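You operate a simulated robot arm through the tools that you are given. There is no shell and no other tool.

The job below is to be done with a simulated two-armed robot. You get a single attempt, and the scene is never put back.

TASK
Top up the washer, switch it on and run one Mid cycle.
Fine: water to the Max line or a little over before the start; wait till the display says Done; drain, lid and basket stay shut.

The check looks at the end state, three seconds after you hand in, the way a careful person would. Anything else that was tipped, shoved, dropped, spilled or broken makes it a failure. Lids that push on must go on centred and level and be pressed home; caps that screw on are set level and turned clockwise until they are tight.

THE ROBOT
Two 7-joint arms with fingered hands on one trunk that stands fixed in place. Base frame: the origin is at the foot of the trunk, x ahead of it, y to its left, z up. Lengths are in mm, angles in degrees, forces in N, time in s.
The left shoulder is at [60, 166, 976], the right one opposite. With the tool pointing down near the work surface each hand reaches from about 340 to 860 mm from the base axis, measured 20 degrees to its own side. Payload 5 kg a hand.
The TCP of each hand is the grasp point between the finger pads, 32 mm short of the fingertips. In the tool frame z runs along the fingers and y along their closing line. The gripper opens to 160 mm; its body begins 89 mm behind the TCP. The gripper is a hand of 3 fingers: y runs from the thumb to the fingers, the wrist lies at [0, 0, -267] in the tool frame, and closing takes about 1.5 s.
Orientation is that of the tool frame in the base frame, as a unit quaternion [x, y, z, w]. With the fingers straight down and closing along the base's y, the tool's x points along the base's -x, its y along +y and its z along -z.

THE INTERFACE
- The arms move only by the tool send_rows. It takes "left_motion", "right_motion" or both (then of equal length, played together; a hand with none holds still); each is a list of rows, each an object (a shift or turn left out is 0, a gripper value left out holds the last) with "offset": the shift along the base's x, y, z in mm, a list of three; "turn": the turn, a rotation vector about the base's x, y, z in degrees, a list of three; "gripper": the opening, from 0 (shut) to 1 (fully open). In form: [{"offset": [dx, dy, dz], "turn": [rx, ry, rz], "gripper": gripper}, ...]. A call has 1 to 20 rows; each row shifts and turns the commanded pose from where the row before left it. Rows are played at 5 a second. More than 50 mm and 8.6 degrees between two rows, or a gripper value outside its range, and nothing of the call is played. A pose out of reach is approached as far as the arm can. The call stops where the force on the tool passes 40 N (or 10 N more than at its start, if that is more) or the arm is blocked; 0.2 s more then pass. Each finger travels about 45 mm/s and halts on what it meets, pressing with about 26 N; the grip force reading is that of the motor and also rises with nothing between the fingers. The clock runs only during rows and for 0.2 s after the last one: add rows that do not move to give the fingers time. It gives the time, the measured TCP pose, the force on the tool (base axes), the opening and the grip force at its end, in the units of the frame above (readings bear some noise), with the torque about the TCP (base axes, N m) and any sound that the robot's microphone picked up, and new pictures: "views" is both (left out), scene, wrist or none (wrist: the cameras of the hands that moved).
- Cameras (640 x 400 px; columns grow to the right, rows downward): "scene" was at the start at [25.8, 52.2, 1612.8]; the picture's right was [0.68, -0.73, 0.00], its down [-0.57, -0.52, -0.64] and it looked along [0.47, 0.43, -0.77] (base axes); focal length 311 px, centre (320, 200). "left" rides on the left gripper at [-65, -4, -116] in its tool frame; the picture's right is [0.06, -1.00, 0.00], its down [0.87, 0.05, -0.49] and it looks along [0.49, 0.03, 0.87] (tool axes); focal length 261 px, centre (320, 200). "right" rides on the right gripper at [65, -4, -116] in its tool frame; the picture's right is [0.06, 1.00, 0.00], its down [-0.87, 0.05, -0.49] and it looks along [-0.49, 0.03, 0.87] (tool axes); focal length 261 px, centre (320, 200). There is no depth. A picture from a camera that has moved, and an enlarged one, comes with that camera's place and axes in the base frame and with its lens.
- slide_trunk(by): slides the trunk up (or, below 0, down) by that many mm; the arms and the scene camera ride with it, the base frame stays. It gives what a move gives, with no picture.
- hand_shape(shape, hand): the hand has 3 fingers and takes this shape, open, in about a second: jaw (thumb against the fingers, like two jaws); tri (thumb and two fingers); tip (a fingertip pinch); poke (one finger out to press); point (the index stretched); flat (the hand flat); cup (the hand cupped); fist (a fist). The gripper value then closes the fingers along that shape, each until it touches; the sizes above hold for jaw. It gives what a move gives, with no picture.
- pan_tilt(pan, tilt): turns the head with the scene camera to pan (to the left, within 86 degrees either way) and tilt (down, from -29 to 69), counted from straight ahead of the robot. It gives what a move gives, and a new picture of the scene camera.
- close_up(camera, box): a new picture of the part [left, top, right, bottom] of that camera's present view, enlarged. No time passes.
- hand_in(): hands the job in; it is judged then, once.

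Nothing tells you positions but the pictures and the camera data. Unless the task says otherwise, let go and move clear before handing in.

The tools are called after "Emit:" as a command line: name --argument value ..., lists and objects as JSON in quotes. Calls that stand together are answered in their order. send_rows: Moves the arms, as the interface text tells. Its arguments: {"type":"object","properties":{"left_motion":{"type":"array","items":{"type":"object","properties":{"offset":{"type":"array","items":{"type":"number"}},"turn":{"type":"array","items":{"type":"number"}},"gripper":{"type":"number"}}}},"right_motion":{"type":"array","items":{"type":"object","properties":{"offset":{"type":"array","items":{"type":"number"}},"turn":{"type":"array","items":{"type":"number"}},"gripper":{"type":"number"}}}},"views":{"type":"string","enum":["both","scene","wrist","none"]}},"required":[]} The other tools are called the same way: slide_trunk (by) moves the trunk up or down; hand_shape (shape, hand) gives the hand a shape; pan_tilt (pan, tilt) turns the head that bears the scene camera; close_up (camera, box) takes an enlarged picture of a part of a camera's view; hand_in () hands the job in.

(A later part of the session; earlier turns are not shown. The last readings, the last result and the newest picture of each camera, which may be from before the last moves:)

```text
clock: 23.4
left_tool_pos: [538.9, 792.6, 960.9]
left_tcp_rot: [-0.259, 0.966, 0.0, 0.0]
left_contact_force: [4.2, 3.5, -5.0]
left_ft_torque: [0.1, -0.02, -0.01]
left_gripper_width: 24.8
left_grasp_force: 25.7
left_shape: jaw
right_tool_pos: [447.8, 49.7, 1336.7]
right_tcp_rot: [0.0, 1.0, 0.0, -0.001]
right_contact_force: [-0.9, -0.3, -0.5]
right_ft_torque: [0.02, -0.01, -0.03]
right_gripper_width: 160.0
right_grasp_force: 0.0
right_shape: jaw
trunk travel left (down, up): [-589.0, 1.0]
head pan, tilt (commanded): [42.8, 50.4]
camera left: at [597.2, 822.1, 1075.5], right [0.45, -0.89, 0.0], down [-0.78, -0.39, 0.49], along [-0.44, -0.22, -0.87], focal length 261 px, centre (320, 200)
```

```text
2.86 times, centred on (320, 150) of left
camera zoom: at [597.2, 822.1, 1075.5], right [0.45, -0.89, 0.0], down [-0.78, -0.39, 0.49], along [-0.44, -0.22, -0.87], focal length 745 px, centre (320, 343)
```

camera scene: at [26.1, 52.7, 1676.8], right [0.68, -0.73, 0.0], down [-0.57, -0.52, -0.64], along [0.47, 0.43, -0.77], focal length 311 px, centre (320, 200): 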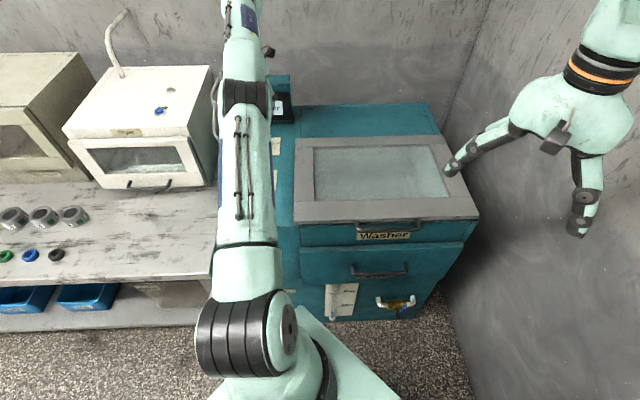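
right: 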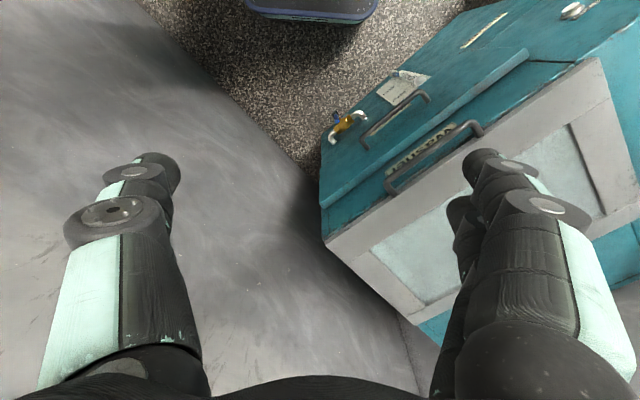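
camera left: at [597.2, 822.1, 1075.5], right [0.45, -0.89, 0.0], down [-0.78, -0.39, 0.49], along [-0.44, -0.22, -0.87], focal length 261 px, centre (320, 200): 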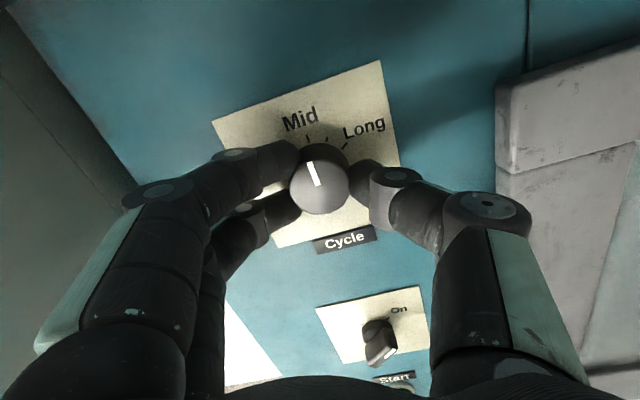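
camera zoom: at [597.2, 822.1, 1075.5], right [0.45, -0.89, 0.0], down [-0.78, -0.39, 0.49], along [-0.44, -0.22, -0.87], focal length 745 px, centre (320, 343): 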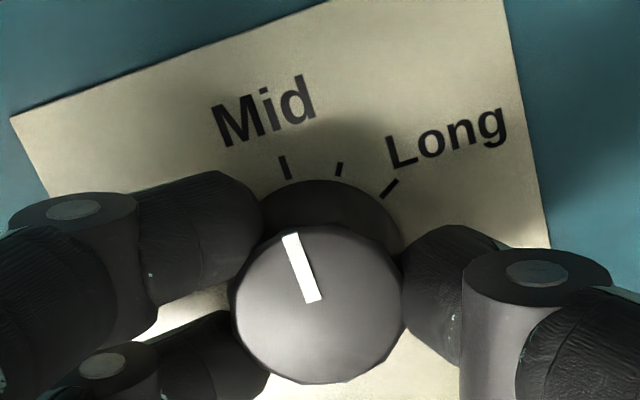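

The pointer direction works out to about 44°, and the Mid tick is at about 45°. I'll release, lift and check from above.

Emit:
send_rows --left_motion '[{"gripper": 0.25}, {"gripper": 0.5}, {}, {}, {}, {"offset": [0, 0, 20]}, {"offset": [0, 0, 35]}, {"offset": [-8, -8, 40]}, {}]' --views "wrist"

Emit:
close_up --camera "left" --box '[240, 40, 400, 140]'

```text
clock: 25.4
left_tool_pos: [529.0, 785.7, 1052.6]
left_tcp_rot: [-0.258, 0.966, -0.001, -0.001]
left_contact_force: [0.5, 0.4, -0.6]
left_ft_torque: [-0.04, -0.03, 0.0]
left_gripper_width: 79.4
left_grasp_force: 0.0
left_shape: jaw
right_tool_pos: [448.3, 51.3, 1336.7]
right_tcp_rot: [-0.001, 1.0, -0.001, 0.0]
right_contact_force: [1.6, -0.6, -0.7]
right_ft_torque: [-0.05, 0.01, 0.02]
right_gripper_width: 159.9
right_grasp_force: 0.0
right_shape: jaw
trunk travel left (down, up): [-589.0, 1.0]
head pan, tilt (commanded): [42.8, 50.4]
camera left: at [588.8, 815.4, 1170.0], right [0.45, -0.9, 0.0], down [-0.78, -0.39, 0.49], along [-0.44, -0.22, -0.87], focal length 261 px, centre (320, 200)
```

left: 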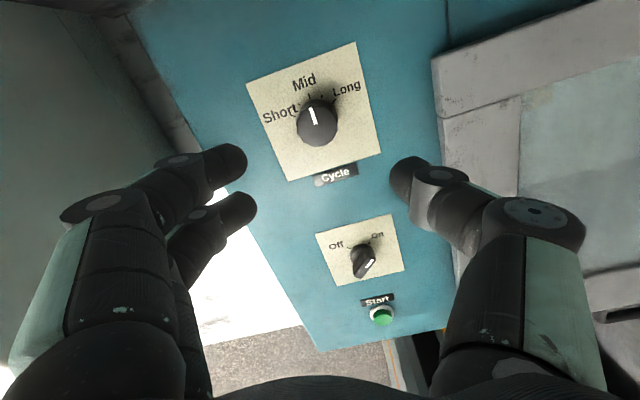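

```text
4.00 times, centred on (320, 90) of left
camera zoom: at [588.8, 815.4, 1170.0], right [0.45, -0.9, 0.0], down [-0.78, -0.39, 0.49], along [-0.44, -0.22, -0.87], focal length 1043 px, centre (320, 640)
```

zoom: 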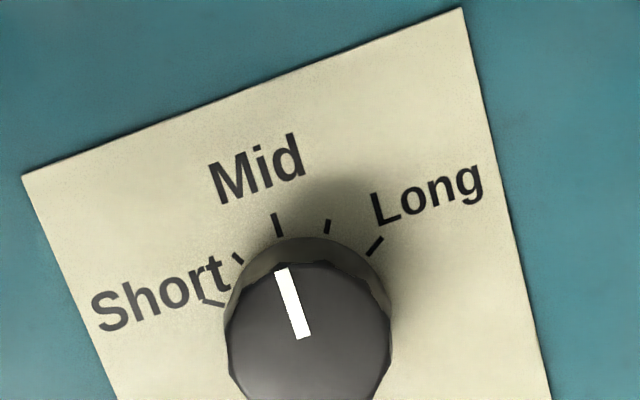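

The Cycle dial now points exactly at Mid. The Water button is on the front face at about (282,538,754), so I'll bring the left hand back in front of the washer at a safe height and give it the poke shape to see where the fingertip is.

Emit:
send_rows --left_motion '[{"offset": [-35, -38, 10], "turn": [0, 0, -1.25]}, {"offset": [-35, -38, 10], "turn": [0, 0, -1.25]}, {"offset": [-35, -38, 10], "turn": [0, 0, -1.25]}, {"offset": [-35, -38, 10], "turn": [0, 0, -1.25]}, {"offset": [-35, -38, 10], "turn": [0, 0, -1.25]}, {"offset": [-35, -38, 10], "turn": [0, 0, -1.25]}, {"offset": [-35, -38, 10], "turn": [0, 0, -1.25]}, {"offset": [-35, -38, 10], "turn": [0, 0, -1.25]}, {}]' --views "scene"

Emit:
hand_shape --hand "left" --shape "poke"

Emit:
close_up --camera "left" --box '[0, 0, 640, 400]'

Emit:
close_up --camera "scene" --box '[0, 0, 640, 400]'

```text
refused: row 1 steps farther than a row can; nothing moved
```

```text
clock: 26.3
left_tool_pos: [529.4, 785.2, 1056.5]
left_tcp_rot: [-0.258, 0.966, 0.001, 0.0]
left_contact_force: [-0.1, -0.6, -0.1]
left_ft_torque: [0.03, 0.01, 0.0]
left_gripper_width: 0.0
left_grasp_force: 0.0
left_shape: poke
right_tool_pos: [446.6, 49.4, 1336.1]
right_tcp_rot: [0.0, 1.0, 0.0, 0.0]
right_contact_force: [0.1, 0.5, -0.4]
right_ft_torque: [-0.03, -0.04, -0.01]
right_gripper_width: 159.9
right_grasp_force: 0.1
right_shape: jaw
trunk travel left (down, up): [-589.0, 1.0]
head pan, tilt (commanded): [42.8, 50.4]
```

```text
1.00 times, centred on (320, 200) of left (not enlarged: the box is as wide or as high as the picture)
camera zoom: at [588.3, 814.9, 1171.0], right [0.45, -0.9, 0.0], down [-0.78, -0.39, 0.49], along [-0.44, -0.22, -0.87], focal length 261 px, centre (320, 200)
```

zoom: 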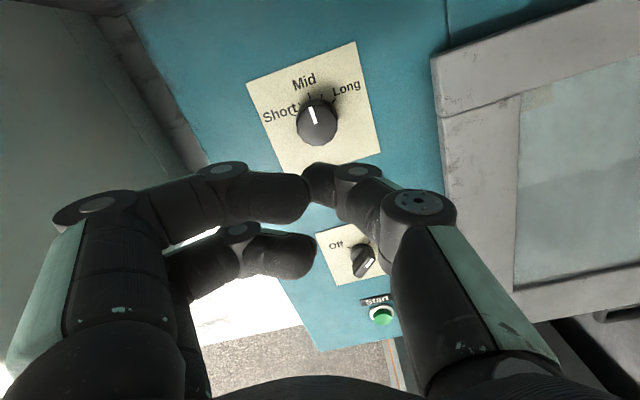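

```text
1.00 times, centred on (320, 200) of scene (not enlarged: the box is as wide or as high as the picture)
camera zoom: at [25.9, 52.5, 1676.8], right [0.68, -0.73, 0.0], down [-0.57, -0.52, -0.64], along [0.47, 0.43, -0.77], focal length 311 px, centre (320, 200)
```

zoom: 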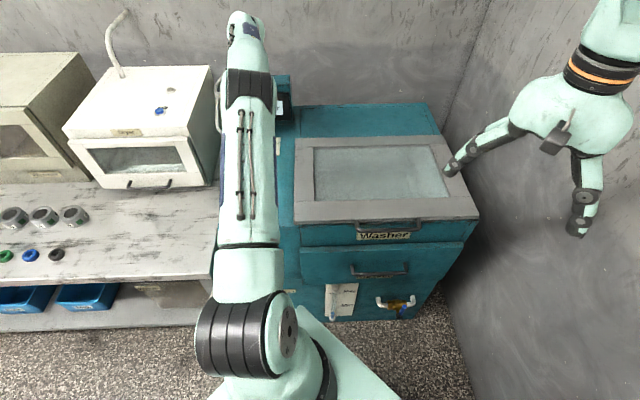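

My first move was refused because the step was too long, and the shape change happened in place without any contact. I'll retreat in smaller steps and look at the hand again.

Emit:
send_rows --left_motion '[{"offset": [-28, -31, 10], "turn": [0, 0, -1]}, {"offset": [-28, -31, 10], "turn": [0, 0, -1]}, {"offset": [-28, -31, 10], "turn": [0, 0, -1]}, {"offset": [-28, -31, 10], "turn": [0, 0, -1]}, {"offset": [-28, -31, 10], "turn": [0, 0, -1]}, {"offset": [-28, -31, 10], "turn": [0, 0, -1]}, {"offset": [-28, -31, 10], "turn": [0, 0, -1]}, {"offset": [-28, -31, 10], "turn": [0, 0, -1]}, {"offset": [-28, -31, 10], "turn": [0, 0, -1]}, {"offset": [-28, -31, 10], "turn": [0, 0, -1]}, {}]' --views "both"

```text
clock: 28.7
left_tool_pos: [250.1, 473.8, 1155.9]
left_tcp_rot: [-0.174, 0.985, 0.0, -0.001]
left_contact_force: [-0.1, 0.5, -0.4]
left_ft_torque: [0.0, 0.02, 0.03]
left_gripper_width: 0.0
left_grasp_force: 0.0
left_shape: poke
right_tool_pos: [449.1, 49.5, 1336.1]
right_tcp_rot: [0.0, 1.0, -0.001, 0.0]
right_contact_force: [0.3, 0.1, 0.0]
right_ft_torque: [0.01, 0.03, 0.01]
right_gripper_width: 160.0
right_grasp_force: 0.0
right_shape: jaw
trunk travel left (down, up): [-589.0, 1.0]
head pan, tilt (commanded): [42.8, 50.4]
camera scene: at [26.9, 53.2, 1676.7], right [0.68, -0.73, 0.0], down [-0.57, -0.52, -0.64], along [0.47, 0.43, -0.77], focal length 311 px, centre (320, 200)
camera left: at [313.1, 493.2, 1270.5], right [0.28, -0.96, 0.0], down [-0.83, -0.25, 0.49], along [-0.47, -0.14, -0.87], focal length 261 px, centre (320, 200)
```

scene: 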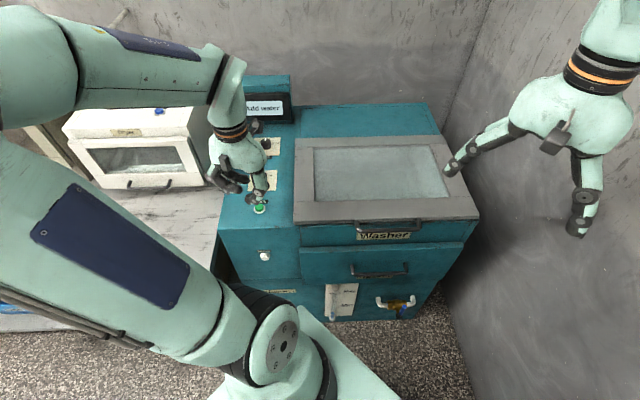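
left: 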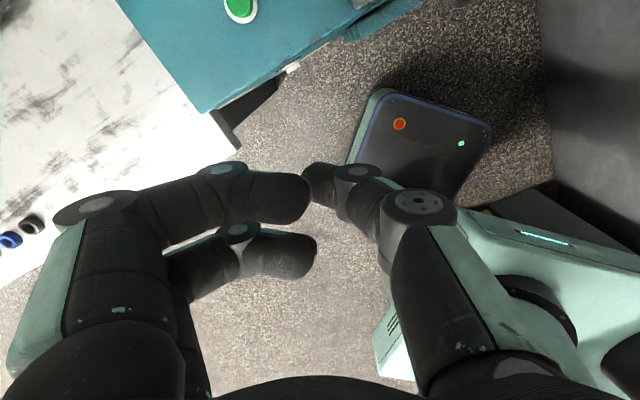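

Emit:
close_up --camera "scene" --box '[190, 120, 310, 220]'

Emit:
hand_shape --hand "left" --shape "point"

Emit:
close_up --camera "left" --box '[0, 0, 640, 400]'

Emit:
close_up --camera "scene" --box '[190, 120, 310, 220]'

```text
4.00 times, centred on (250, 170) of scene
camera zoom: at [26.9, 53.2, 1676.7], right [0.68, -0.73, 0.0], down [-0.57, -0.52, -0.64], along [0.47, 0.43, -0.77], focal length 1244 px, centre (600, 320)
```

zoom: 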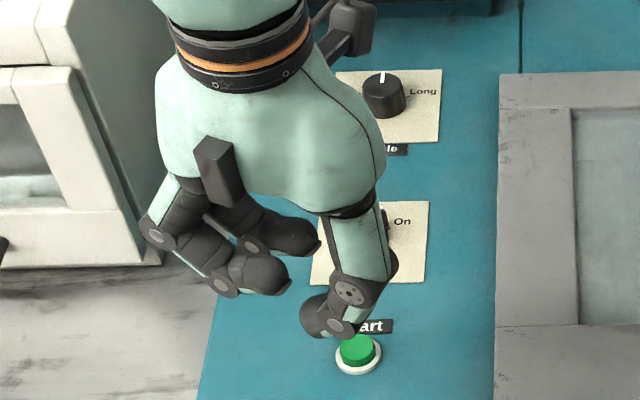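

```text
clock: 29.6
left_tool_pos: [249.9, 472.9, 1155.0]
left_tcp_rot: [-0.173, 0.985, 0.0, 0.001]
left_contact_force: [-0.3, 0.0, -0.7]
left_ft_torque: [-0.01, 0.03, -0.02]
left_gripper_width: 0.3
left_grasp_force: 0.0
left_shape: point
right_tool_pos: [447.5, 50.0, 1337.1]
right_tcp_rot: [0.0, 1.0, 0.0, 0.0]
right_contact_force: [-0.3, -1.0, -0.3]
right_ft_torque: [0.0, 0.02, 0.01]
right_gripper_width: 159.5
right_grasp_force: 0.0
right_shape: jaw
trunk travel left (down, up): [-589.0, 1.0]
head pan, tilt (commanded): [42.8, 50.4]
```

```text
1.00 times, centred on (320, 200) of left (not enlarged: the box is as wide or as high as the picture)
camera zoom: at [312.6, 492.8, 1271.0], right [0.28, -0.96, 0.0], down [-0.84, -0.25, 0.49], along [-0.47, -0.14, -0.87], focal length 261 px, centre (320, 200)
```

zoom: 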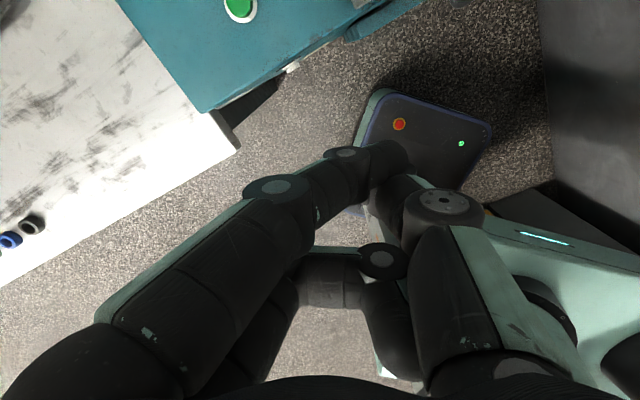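

```text
4.00 times, centred on (250, 170) of scene
camera zoom: at [25.8, 52.3, 1676.8], right [0.68, -0.73, 0.0], down [-0.57, -0.52, -0.64], along [0.47, 0.43, -0.77], focal length 1244 px, centre (600, 320)
```

zoom: 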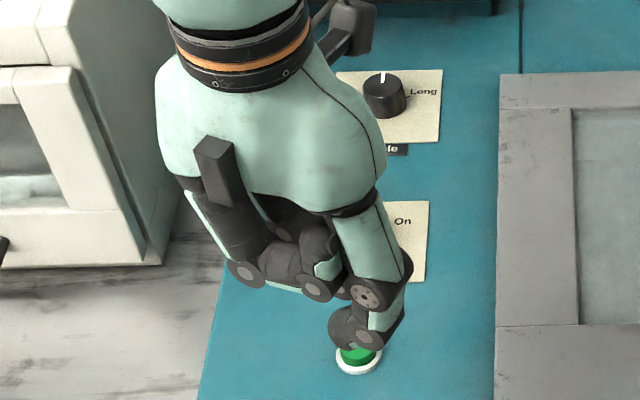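

Emit:
send_rows --left_motion '[{"gripper": 1.0}, {}, {}, {}, {}, {}]' --views "both"

Emit:
close_up --camera "scene" --box '[190, 120, 310, 220]'

```text
clock: 31.0
left_tool_pos: [249.1, 473.7, 1155.2]
left_tcp_rot: [-0.173, 0.985, 0.0, 0.0]
left_contact_force: [1.1, -0.7, 0.1]
left_ft_torque: [-0.01, 0.0, 0.03]
left_gripper_width: 0.0
left_grasp_force: 0.0
left_shape: point
right_tool_pos: [447.1, 48.2, 1337.4]
right_tcp_rot: [0.0, 1.0, 0.0, 0.0]
right_contact_force: [-0.7, 0.8, -0.1]
right_ft_torque: [-0.01, -0.02, 0.03]
right_gripper_width: 159.9
right_grasp_force: 0.1
right_shape: jaw
trunk travel left (down, up): [-589.0, 1.0]
head pan, tilt (commanded): [42.8, 50.4]
camera scene: at [25.8, 52.2, 1676.8], right [0.68, -0.73, 0.0], down [-0.57, -0.52, -0.64], along [0.47, 0.43, -0.77], focal length 311 px, centre (320, 200)
camera left: at [312.5, 492.7, 1271.0], right [0.28, -0.96, 0.0], down [-0.84, -0.25, 0.49], along [-0.47, -0.14, -0.87], focal length 261 px, centre (320, 200)
```

scene: 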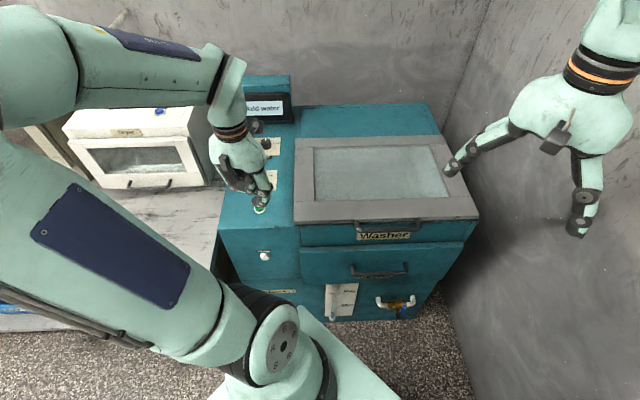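
left: 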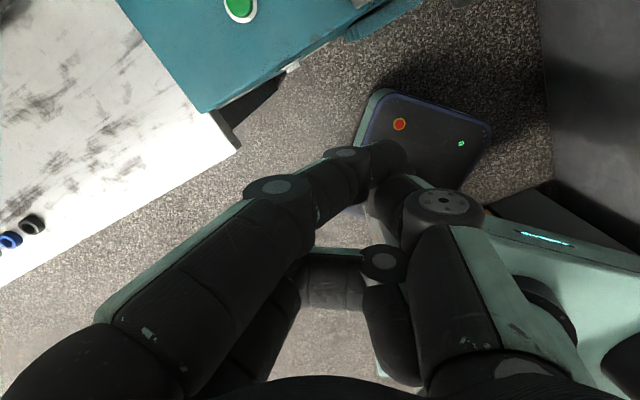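

```text
4.00 times, centred on (250, 170) of scene
camera zoom: at [25.8, 52.2, 1676.8], right [0.68, -0.73, 0.0], down [-0.57, -0.52, -0.64], along [0.47, 0.43, -0.77], focal length 1244 px, centre (600, 320)
```

zoom: 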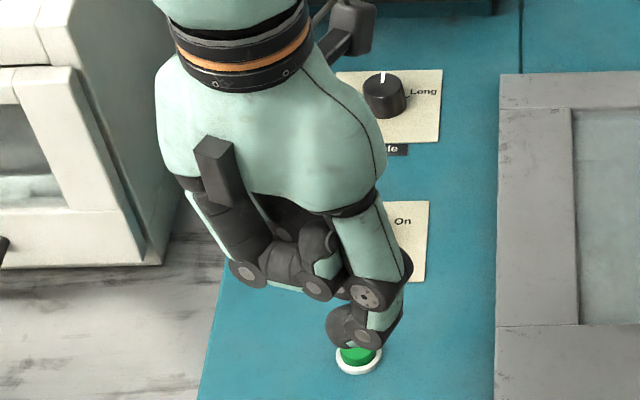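

Emit:
hand_shape --hand "left" --shape "poke"

Emit:
send_rows --left_motion '[{"gripper": 0.0}, {}, {}, {}, {}, {}, {}, {}]' --views "wrist"

Emit:
close_up --camera "scene" --box '[190, 120, 310, 220]'

Emit:
close_up --camera "left" --box '[160, 120, 480, 320]'

```text
clock: 31.9
left_tool_pos: [249.1, 473.8, 1155.3]
left_tcp_rot: [-0.174, 0.985, 0.0, 0.0]
left_contact_force: [0.5, -0.4, 0.3]
left_ft_torque: [0.04, 0.02, 0.01]
left_gripper_width: 0.0
left_grasp_force: 0.0
left_shape: poke
right_tool_pos: [448.1, 49.9, 1337.7]
right_tcp_rot: [0.0, 1.0, -0.001, -0.001]
right_contact_force: [0.0, -0.5, 0.1]
right_ft_torque: [-0.01, 0.02, -0.03]
right_gripper_width: 160.1
right_grasp_force: 0.0
right_shape: jaw
trunk travel left (down, up): [-589.0, 1.0]
head pan, tilt (commanded): [42.8, 50.4]
```

```text
clock: 33.7
left_tool_pos: [249.4, 473.7, 1154.6]
left_tcp_rot: [-0.173, 0.985, 0.0, 0.0]
left_contact_force: [0.4, 0.5, -0.3]
left_ft_torque: [0.02, 0.01, 0.02]
left_gripper_width: 0.3
left_grasp_force: 0.0
left_shape: poke
right_tool_pos: [447.1, 49.6, 1336.7]
right_tcp_rot: [0.0, 1.0, 0.0, 0.0]
right_contact_force: [0.0, 0.0, 0.5]
right_ft_torque: [-0.01, 0.0, 0.0]
right_gripper_width: 159.9
right_grasp_force: 0.0
right_shape: jaw
trunk travel left (down, up): [-589.0, 1.0]
head pan, tilt (commanded): [42.8, 50.4]
camera left: at [312.5, 492.7, 1271.0], right [0.28, -0.96, 0.0], down [-0.84, -0.25, 0.49], along [-0.47, -0.14, -0.87], focal length 261 px, centre (320, 200)
```

left: 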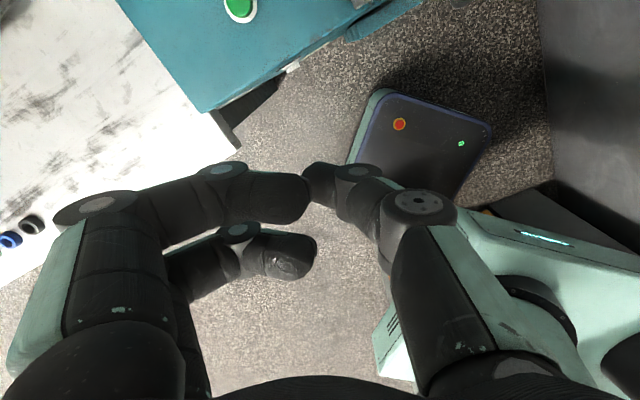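

```text
4.00 times, centred on (250, 170) of scene
camera zoom: at [25.8, 52.3, 1676.8], right [0.68, -0.73, 0.0], down [-0.57, -0.52, -0.64], along [0.47, 0.43, -0.77], focal length 1244 px, centre (600, 320)
```

zoom: 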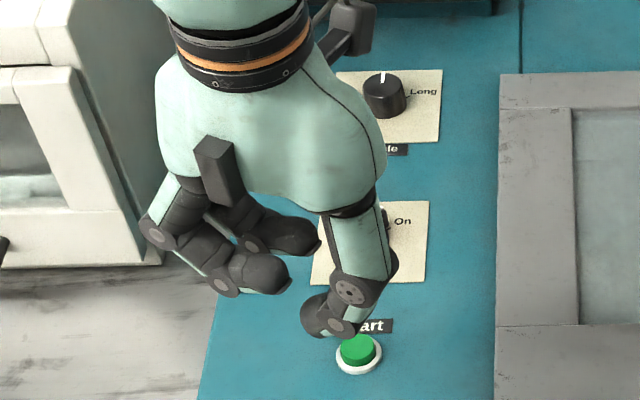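

```text
2.00 times, centred on (320, 220) of left
camera zoom: at [312.5, 492.7, 1271.0], right [0.28, -0.96, 0.0], down [-0.84, -0.25, 0.49], along [-0.47, -0.14, -0.87], focal length 521 px, centre (320, 160)
```

zoom: 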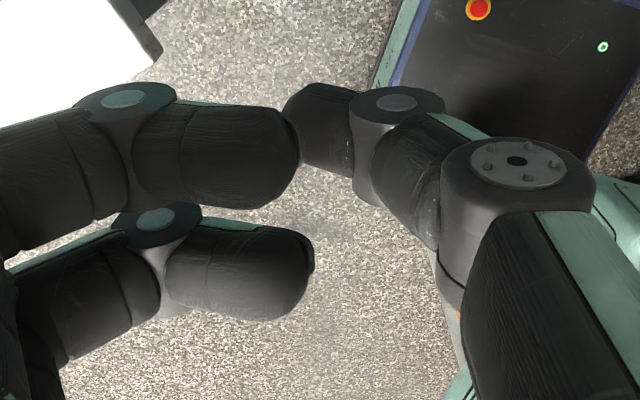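

In the poke shape the thumb sticks out along the tool axis past the other fingers, which suits buttons. I'll pitch the hand toward horizontal in stages, aiming at the washer front, while lowering it in front of the Water button.

Emit:
send_rows --left_motion '[{"offset": [0, 0, -20], "turn": [0, 0, 5]}, {"offset": [0, 0, -20], "turn": [0, 0, 5]}, {"offset": [-4, 1, -20], "turn": [3.75, -6.5, 0]}, {"offset": [-4, 1, -20], "turn": [3.75, -6.5, 0]}, {"offset": [-4, 1, -20], "turn": [3.75, -6.5, 0]}, {"offset": [-4, 1, -20], "turn": [3.75, -6.5, 0]}, {"offset": [-4, 1, -20], "turn": [3.75, -6.5, 0]}, {"offset": [-4, 1, -20], "turn": [3.75, -6.5, 0]}, {}]' --views "both"

```text
clock: 35.7
left_tool_pos: [268.8, 609.2, 1040.1]
left_tcp_rot: [-0.239, 0.893, 0.098, 0.37]
left_contact_force: [-0.3, 0.1, -0.5]
left_ft_torque: [0.03, -0.01, -0.02]
left_gripper_width: 0.0
left_grasp_force: 0.1
left_shape: poke
left hand out of reach, approached as far as the arm can: row 4, 5, 6, 7, 8
right_tool_pos: [447.1, 50.5, 1337.6]
right_tcp_rot: [0.0, 1.0, -0.001, -0.001]
right_contact_force: [-0.6, 0.3, 0.9]
right_ft_torque: [-0.05, -0.02, -0.03]
right_gripper_width: 159.6
right_grasp_force: 0.2
right_shape: jaw
trunk travel left (down, up): [-589.0, 1.0]
head pan, tilt (commanded): [42.8, 50.4]
camera scene: at [25.3, 53.4, 1676.8], right [0.68, -0.73, 0.0], down [-0.57, -0.52, -0.64], along [0.47, 0.43, -0.77], focal length 311 px, centre (320, 200)
camera left: at [240.7, 588.8, 1167.5], right [0.46, -0.89, -0.04], down [-0.86, -0.43, -0.27], along [0.22, 0.16, -0.96], focal length 261 px, centre (320, 200)
```

scene: 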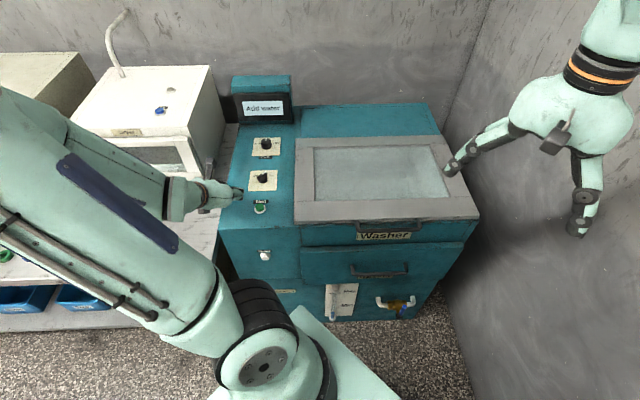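
left: 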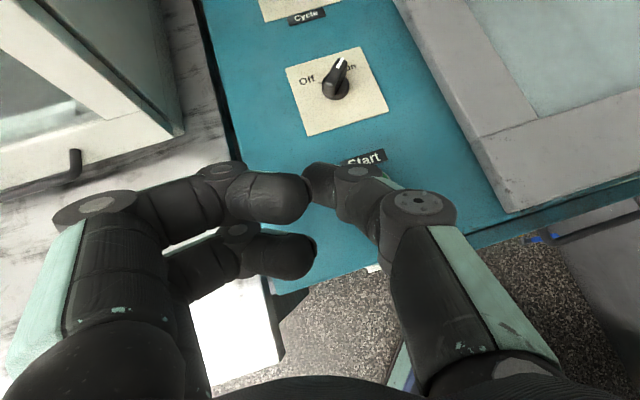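

The arm can't fold that close to its own shoulder, so it slid the hand outward over the washer instead; nothing was touched. Before choosing another approach I'll measure the bench corner and the Water button more closely.

Emit:
close_up --camera "scene" --box '[170, 200, 330, 300]'

Emit:
close_up --camera "left" --box '[160, 240, 420, 400]'

Emit:
close_up --camera "right" --box '[0, 0, 640, 400]'

Emit:
close_up --camera "right" --box '[310, 0, 640, 200]'

```text
4.00 times, centred on (250, 250) of scene
camera zoom: at [25.3, 53.4, 1676.8], right [0.68, -0.73, 0.0], down [-0.57, -0.52, -0.64], along [0.47, 0.43, -0.77], focal length 1244 px, centre (600, 0)
```

zoom: 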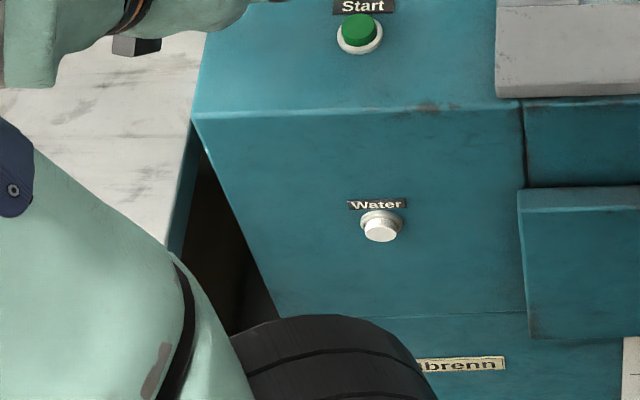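

```text
2.46 times, centred on (290, 320) of left
camera zoom: at [240.7, 588.8, 1167.5], right [0.46, -0.89, -0.04], down [-0.86, -0.43, -0.27], along [0.22, 0.16, -0.96], focal length 642 px, centre (394, -95)
```

zoom: 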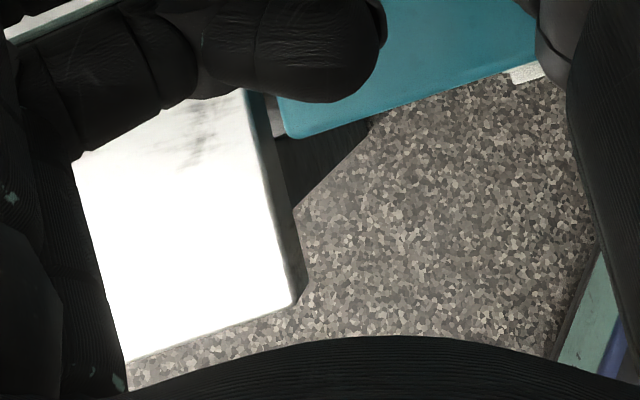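

```text
1.00 times, centred on (320, 200) of right (not enlarged: the box is as wide or as high as the picture)
camera zoom: at [382.9, 46.1, 1454.2], right [-0.06, 1.0, 0.0], down [0.87, 0.06, 0.49], along [0.49, 0.03, -0.87], focal length 261 px, centre (320, 200)
```

zoom: 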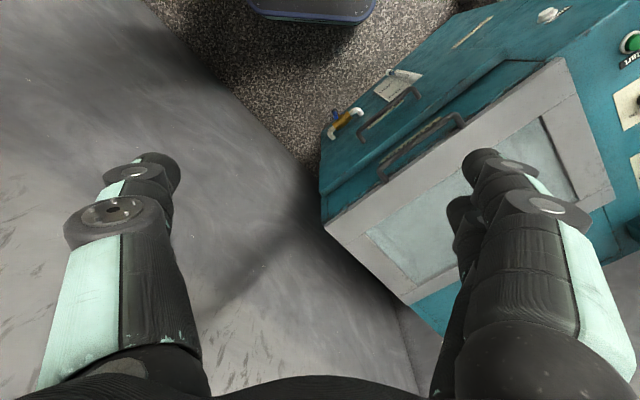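

```text
1.94 times, centred on (475, 100) of right
camera zoom: at [382.9, 46.1, 1454.2], right [-0.06, 1.0, 0.0], down [0.87, 0.06, 0.49], along [0.49, 0.03, -0.87], focal length 506 px, centre (19, 394)
```

zoom: 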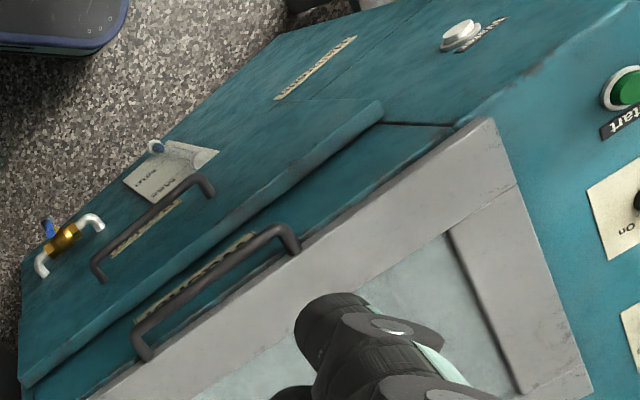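

The Water cap is at about (279,537,756), and the bench corner is near (116,600) with its top at z≈795. A lower shoulder gives the arm room to press it with the hand pitched down and forward. I'll un-pitch the hand, bring it in front of the washer, then lower the trunk.

Emit:
send_rows --left_motion '[{"offset": [0, -8, 14], "turn": [-3.75, 6.5, 0]}, {"offset": [0, -8, 14], "turn": [-3.75, 6.5, 0]}, {"offset": [0, -8, 14], "turn": [-3.75, 6.5, 0]}, {"offset": [0, -8, 14], "turn": [-3.75, 6.5, 0]}, {"offset": [0, -8, 14], "turn": [-3.75, 6.5, 0]}, {"offset": [0, -8, 14], "turn": [-3.75, 6.5, 0]}, {"offset": [-25, -33, 8]}, {"offset": [-25, -33, 8]}, {"offset": [-25, -33, 8]}, {"offset": [-25, -33, 8]}, {}]' --views "both"

```text
clock: 38.1
left_tool_pos: [166.5, 425.9, 1155.1]
left_tcp_rot: [-0.259, 0.966, 0.0, -0.001]
left_contact_force: [-0.9, 0.5, 0.6]
left_ft_torque: [-0.03, 0.02, 0.02]
left_gripper_width: 0.0
left_grasp_force: 0.1
left_shape: poke
right_tool_pos: [447.2, 49.7, 1337.3]
right_tcp_rot: [-0.001, 1.0, -0.001, 0.0]
right_contact_force: [1.0, 0.9, -0.2]
right_ft_torque: [0.0, 0.0, -0.03]
right_gripper_width: 159.8
right_grasp_force: 0.0
right_shape: jaw
trunk travel left (down, up): [-589.0, 1.0]
head pan, tilt (commanded): [42.8, 50.4]
camera scene: at [26.4, 53.3, 1676.8], right [0.68, -0.73, 0.0], down [-0.57, -0.52, -0.64], along [0.47, 0.43, -0.77], focal length 311 px, centre (320, 200)
camera left: at [226.3, 456.3, 1271.1], right [0.44, -0.9, 0.0], down [-0.78, -0.39, 0.49], along [-0.44, -0.22, -0.87], focal length 261 px, centre (320, 200)
```

scene: 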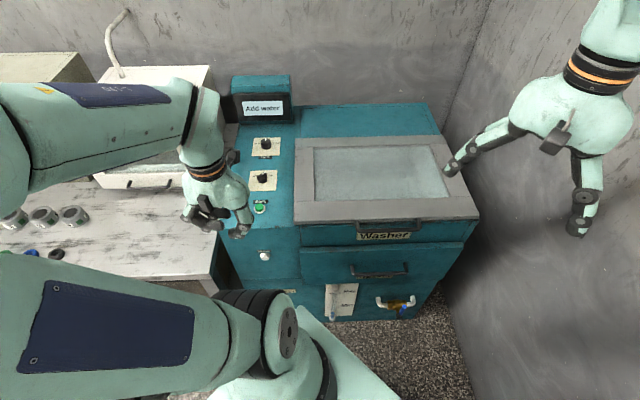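
left: 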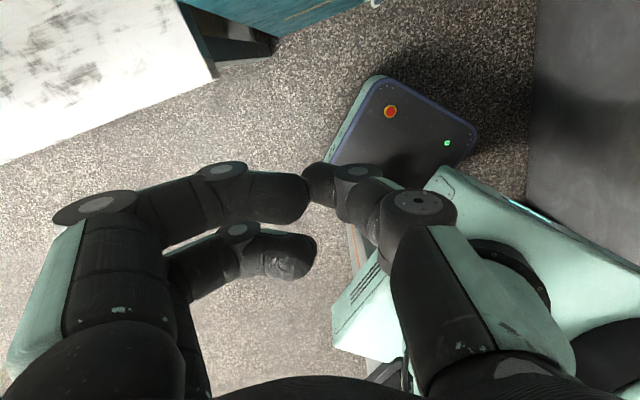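

The left hand is now well in front of the washer, with its elbow out to the left and clear of the bench. I'll lower the trunk in two steps and check for contact.

Emit:
slide_trunk --by -240

Emit:
close_up --camera "scene" --box '[0, 0, 640, 400]'

Emit:
close_up --camera "right" --box '[0, 0, 640, 400]'

```text
clock: 40.6
left_tool_pos: [166.9, 426.7, 915.9]
left_tcp_rot: [-0.259, 0.966, -0.001, -0.001]
left_contact_force: [0.3, -0.1, 0.3]
left_ft_torque: [-0.01, 0.01, 0.01]
left_gripper_width: 0.2
left_grasp_force: 0.0
left_shape: poke
right_tool_pos: [448.0, 49.5, 1096.9]
right_tcp_rot: [-0.001, 1.0, 0.0, 0.0]
right_contact_force: [-0.4, 0.7, -0.3]
right_ft_torque: [0.02, -0.01, 0.01]
right_gripper_width: 159.6
right_grasp_force: 0.0
right_shape: jaw
trunk travel left (down, up): [-349.0, 241.0]
head pan, tilt (commanded): [42.8, 50.4]
```

```text
1.00 times, centred on (320, 200) of scene (not enlarged: the box is as wide or as high as the picture)
camera zoom: at [25.7, 52.2, 1436.9], right [0.68, -0.73, 0.0], down [-0.57, -0.52, -0.64], along [0.47, 0.43, -0.77], focal length 311 px, centre (320, 200)
```

zoom: 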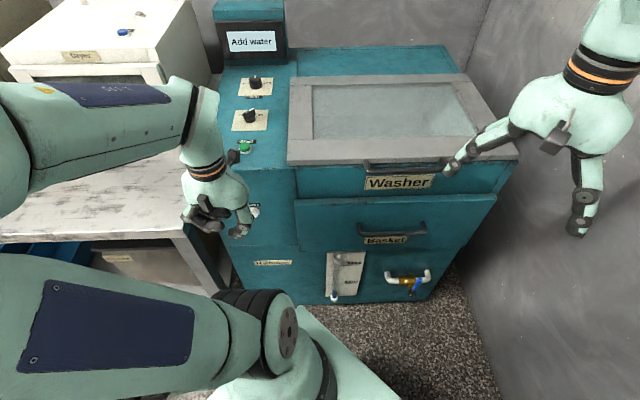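

```text
1.00 times, centred on (320, 200) of right (not enlarged: the box is as wide or as high as the picture)
camera zoom: at [383.3, 44.9, 1214.3], right [-0.06, 1.0, 0.0], down [0.87, 0.05, 0.49], along [0.49, 0.03, -0.87], focal length 261 px, centre (320, 200)
```

zoom: 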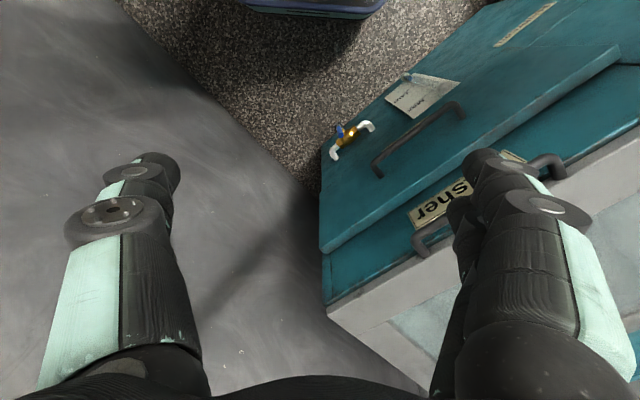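

Emit:
slide_trunk --by -230

Emit:
close_up --camera "scene" --box '[0, 0, 640, 400]'

Emit:
close_up --camera "left" --box '[0, 0, 640, 400]'

```text
clock: 43.0
left_tool_pos: [168.0, 426.4, 685.1]
left_tcp_rot: [-0.259, 0.966, 0.001, 0.0]
left_contact_force: [-0.6, -0.2, 0.4]
left_ft_torque: [0.02, -0.01, 0.02]
left_gripper_width: 0.0
left_grasp_force: 0.1
left_shape: poke
right_tool_pos: [447.1, 49.4, 866.1]
right_tcp_rot: [0.0, 1.0, -0.001, 0.0]
right_contact_force: [0.2, -0.2, 0.3]
right_ft_torque: [-0.01, -0.04, -0.06]
right_gripper_width: 159.9
right_grasp_force: 0.1
right_shape: jaw
trunk travel left (down, up): [-119.0, 471.0]
head pan, tilt (commanded): [42.8, 50.4]
```

```text
1.00 times, centred on (320, 200) of scene (not enlarged: the box is as wide or as high as the picture)
camera zoom: at [25.8, 52.2, 1206.9], right [0.68, -0.73, 0.0], down [-0.57, -0.52, -0.64], along [0.47, 0.43, -0.77], focal length 311 px, centre (320, 200)
```

zoom: 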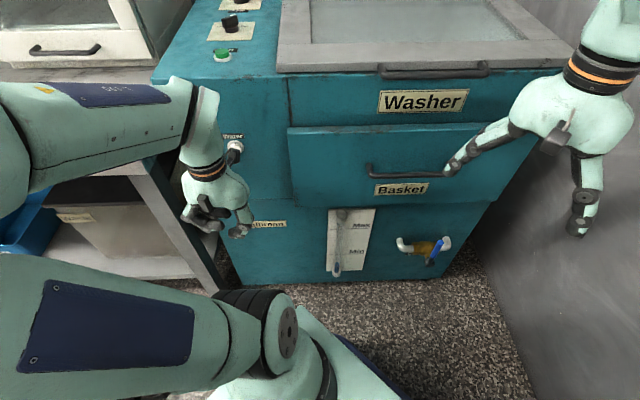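

```text
1.00 times, centred on (320, 200) of left (not enlarged: the box is as wide or as high as the picture)
camera zoom: at [225.9, 455.7, 801.6], right [0.45, -0.9, 0.0], down [-0.78, -0.39, 0.49], along [-0.44, -0.22, -0.87], focal length 261 px, centre (320, 200)
```

zoom: 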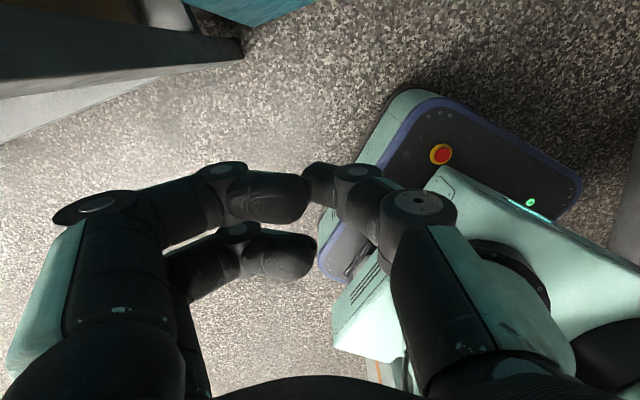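

Emit:
slide_trunk --by -80

Emit:
send_rows --left_motion '[{"offset": [5, 5, 29], "turn": [3.75, -6.5, 0]}, {"offset": [5, 5, 29], "turn": [3.75, -6.5, 0]}, {"offset": [5, 5, 29], "turn": [3.75, -6.5, 0]}, {"offset": [5, 5, 29], "turn": [3.75, -6.5, 0]}, {"offset": [5, 5, 29], "turn": [3.75, -6.5, 0]}, {"offset": [5, 5, 29], "turn": [3.75, -6.5, 0]}, {}]' --views "both"

```text
clock: 44.2
left_tool_pos: [167.1, 425.5, 606.2]
left_tcp_rot: [-0.259, 0.966, 0.0, 0.001]
left_contact_force: [0.4, -0.3, 0.7]
left_ft_torque: [-0.01, 0.04, -0.01]
left_gripper_width: 0.1
left_grasp_force: 0.0
left_shape: poke
right_tool_pos: [447.0, 49.8, 787.1]
right_tcp_rot: [0.001, 1.0, 0.0, 0.0]
right_contact_force: [0.2, 0.6, 0.2]
right_ft_torque: [0.01, -0.02, 0.01]
right_gripper_width: 159.9
right_grasp_force: 0.1
right_shape: jaw
trunk travel left (down, up): [-39.0, 551.0]
head pan, tilt (commanded): [42.8, 50.4]
```

```text
clock: 45.2
left_tool_pos: [206.9, 440.1, 651.7]
left_tcp_rot: [-0.22, 0.966, 0.002, 0.138]
left_contact_force: [-0.3, 0.2, 0.7]
left_ft_torque: [-0.01, 0.0, 0.01]
left_gripper_width: 0.1
left_grasp_force: 0.1
left_shape: poke
right_tool_pos: [447.7, 57.4, 785.3]
right_tcp_rot: [0.0, 1.0, -0.006, 0.0]
right_contact_force: [-1.1, 1.4, -0.1]
right_ft_torque: [-0.05, 0.01, -0.02]
right_gripper_width: 159.8
right_grasp_force: 0.1
right_shape: jaw
trunk travel left (down, up): [-39.0, 551.0]
head pan, tilt (commanded): [42.8, 50.4]
stopped in row 4 (left hand): the arm was blocked; the commanded pose is now the measured one
camera scene: at [26.7, 63.5, 1125.4], right [0.68, -0.73, 0.01], down [-0.57, -0.53, -0.63], along [0.47, 0.42, -0.78], focal length 311 px, centre (320, 200)
camera left: at [235.5, 458.2, 782.0], right [0.37, -0.93, 0.04], down [-0.91, -0.35, 0.24], along [-0.21, -0.13, -0.97], focal length 261 px, centre (320, 200)
```

scene: 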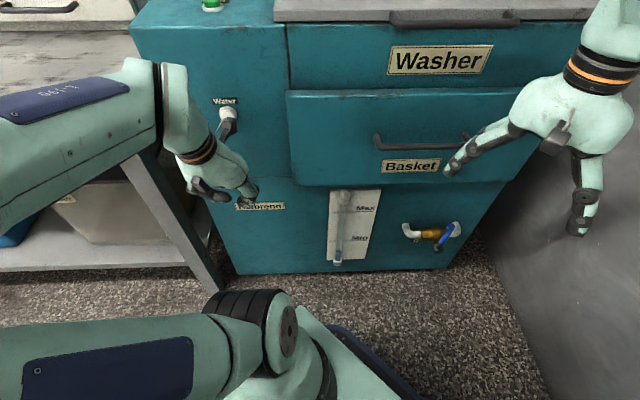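
left: 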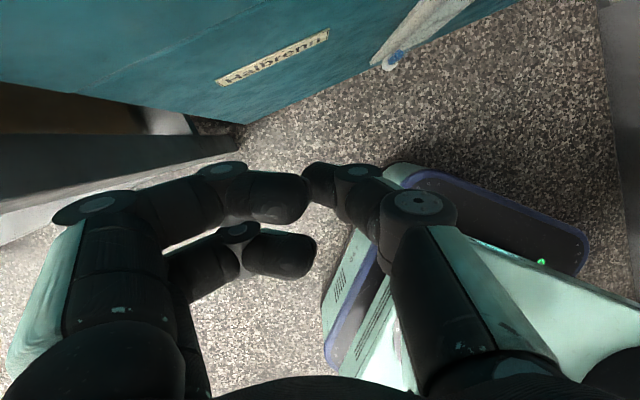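

The arm got blocked and the trunk leaned slightly, so something other than the hand (elbow or upper arm) is pressing on something. I'll back off the way I came and look toward the left elbow.

Emit:
send_rows --left_motion '[{"offset": [-13, -5, -15], "turn": [-1.25, 5.1, 0]}, {"offset": [-13, -5, -15], "turn": [-1.25, 5.1, 0]}, {"offset": [-13, -5, -15], "turn": [-1.25, 5.1, 0]}, {}]' --views "scene"

Emit:
pan_tilt --pan 86 --tilt 50

```text
clock: 46.2
left_tool_pos: [165.1, 422.6, 617.8]
left_tcp_rot: [-0.226, 0.974, 0.01, 0.009]
left_contact_force: [-0.2, 0.1, -0.1]
left_ft_torque: [0.01, -0.01, 0.01]
left_gripper_width: 0.1
left_grasp_force: 0.1
left_shape: poke
right_tool_pos: [448.2, 49.2, 786.2]
right_tcp_rot: [0.0, 1.0, 0.0, 0.0]
right_contact_force: [-0.7, 0.3, -0.7]
right_ft_torque: [-0.03, 0.0, 0.01]
right_gripper_width: 160.0
right_grasp_force: 0.1
right_shape: jaw
trunk travel left (down, up): [-39.0, 551.0]
head pan, tilt (commanded): [42.8, 50.4]
camera scene: at [25.7, 52.8, 1127.0], right [0.68, -0.73, 0.0], down [-0.57, -0.52, -0.64], along [0.47, 0.43, -0.77], focal length 311 px, centre (320, 200)
```

scene: 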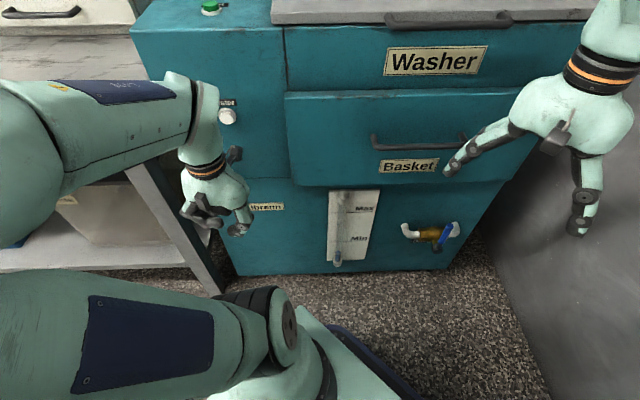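

```text
clock: 47.3
left_tool_pos: [167.7, 422.5, 619.5]
left_tcp_rot: [-0.225, 0.974, 0.01, 0.009]
left_contact_force: [-0.5, -0.7, 0.9]
left_ft_torque: [-0.01, 0.0, -0.02]
left_gripper_width: 0.1
left_grasp_force: 0.0
left_shape: poke
right_tool_pos: [447.3, 49.5, 787.5]
right_tcp_rot: [0.0, 1.0, 0.0, -0.001]
right_contact_force: [0.6, -0.9, -1.3]
right_ft_torque: [-0.03, -0.03, 0.01]
right_gripper_width: 159.9
right_grasp_force: 0.0
right_shape: jaw
trunk travel left (down, up): [-39.0, 551.0]
head pan, tilt (commanded): [85.9, 50.0]
camera scene: at [-25.0, 77.0, 1127.4], right [1.0, -0.07, 0.0], down [-0.05, -0.76, -0.64], along [0.05, 0.64, -0.77], focal length 311 px, centre (320, 200)
```

scene: 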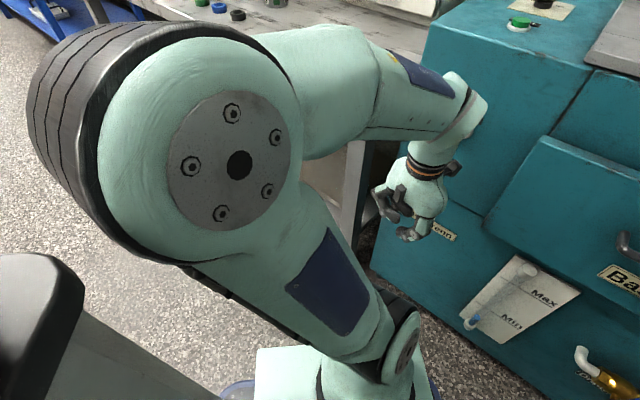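

Emit:
close_up --camera "scene" --box '[0, 200, 320, 400]'

Emit:
pan_tilt --pan 86 --tilt 20

Emit:
pan_tilt --pan 86 --tilt 69

```text
2.00 times, centred on (160, 300) of scene
camera zoom: at [-25.0, 77.0, 1127.4], right [1.0, -0.07, 0.0], down [-0.05, -0.76, -0.64], along [0.05, 0.64, -0.77], focal length 622 px, centre (640, 0)
```

zoom: 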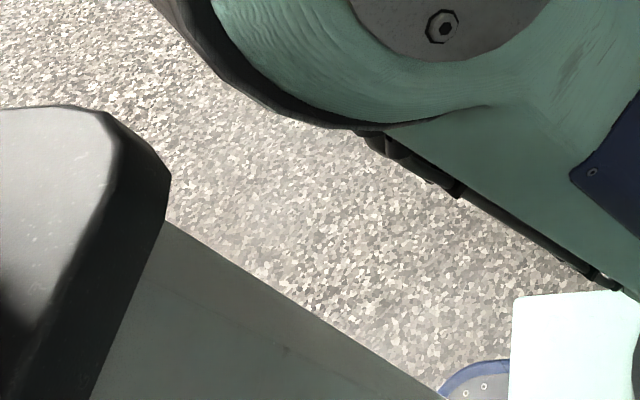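

```text
clock: 48.2
left_tool_pos: [166.9, 421.9, 618.2]
left_tcp_rot: [-0.225, 0.974, 0.01, 0.01]
left_contact_force: [-0.7, 0.2, -0.5]
left_ft_torque: [0.0, -0.05, 0.0]
left_gripper_width: 0.2
left_grasp_force: 0.1
left_shape: poke
right_tool_pos: [448.5, 49.3, 786.6]
right_tcp_rot: [0.0, 1.0, 0.0, 0.0]
right_contact_force: [0.7, -0.1, 0.2]
right_ft_torque: [0.01, -0.03, 0.01]
right_gripper_width: 160.0
right_grasp_force: 0.0
right_shape: jaw
trunk travel left (down, up): [-39.0, 551.0]
head pan, tilt (commanded): [85.9, 20.0]
camera scene: at [-23.9, 93.0, 1172.9], right [1.0, -0.07, 0.0], down [-0.02, -0.34, -0.94], along [0.07, 0.94, -0.34], focal length 311 px, centre (320, 200)
```

scene: 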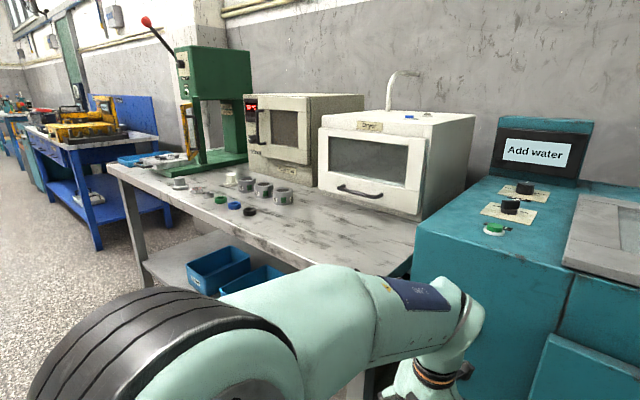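

```text
clock: 49.4
left_tool_pos: [166.5, 421.9, 617.2]
left_tcp_rot: [-0.225, 0.974, 0.011, 0.01]
left_contact_force: [0.2, 0.4, -0.3]
left_ft_torque: [0.02, 0.01, 0.02]
left_gripper_width: 0.0
left_grasp_force: 0.0
left_shape: poke
right_tool_pos: [447.7, 49.0, 787.8]
right_tcp_rot: [0.0, 1.0, 0.0, 0.0]
right_contact_force: [0.2, -0.5, -0.3]
right_ft_torque: [-0.05, 0.02, 0.0]
right_gripper_width: 159.8
right_grasp_force: 0.0
right_shape: jaw
trunk travel left (down, up): [-39.0, 551.0]
head pan, tilt (commanded): [85.9, 68.8]
camera scene: at [-26.5, 56.0, 1105.5], right [1.0, -0.07, 0.0], down [-0.07, -0.93, -0.36], along [0.03, 0.36, -0.93], focal length 311 px, centre (320, 200)
```

scene: 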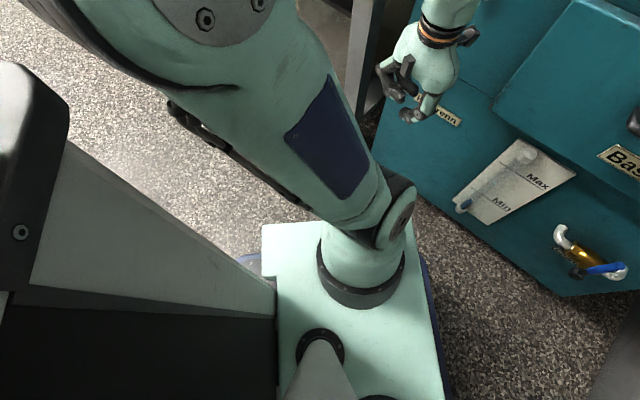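

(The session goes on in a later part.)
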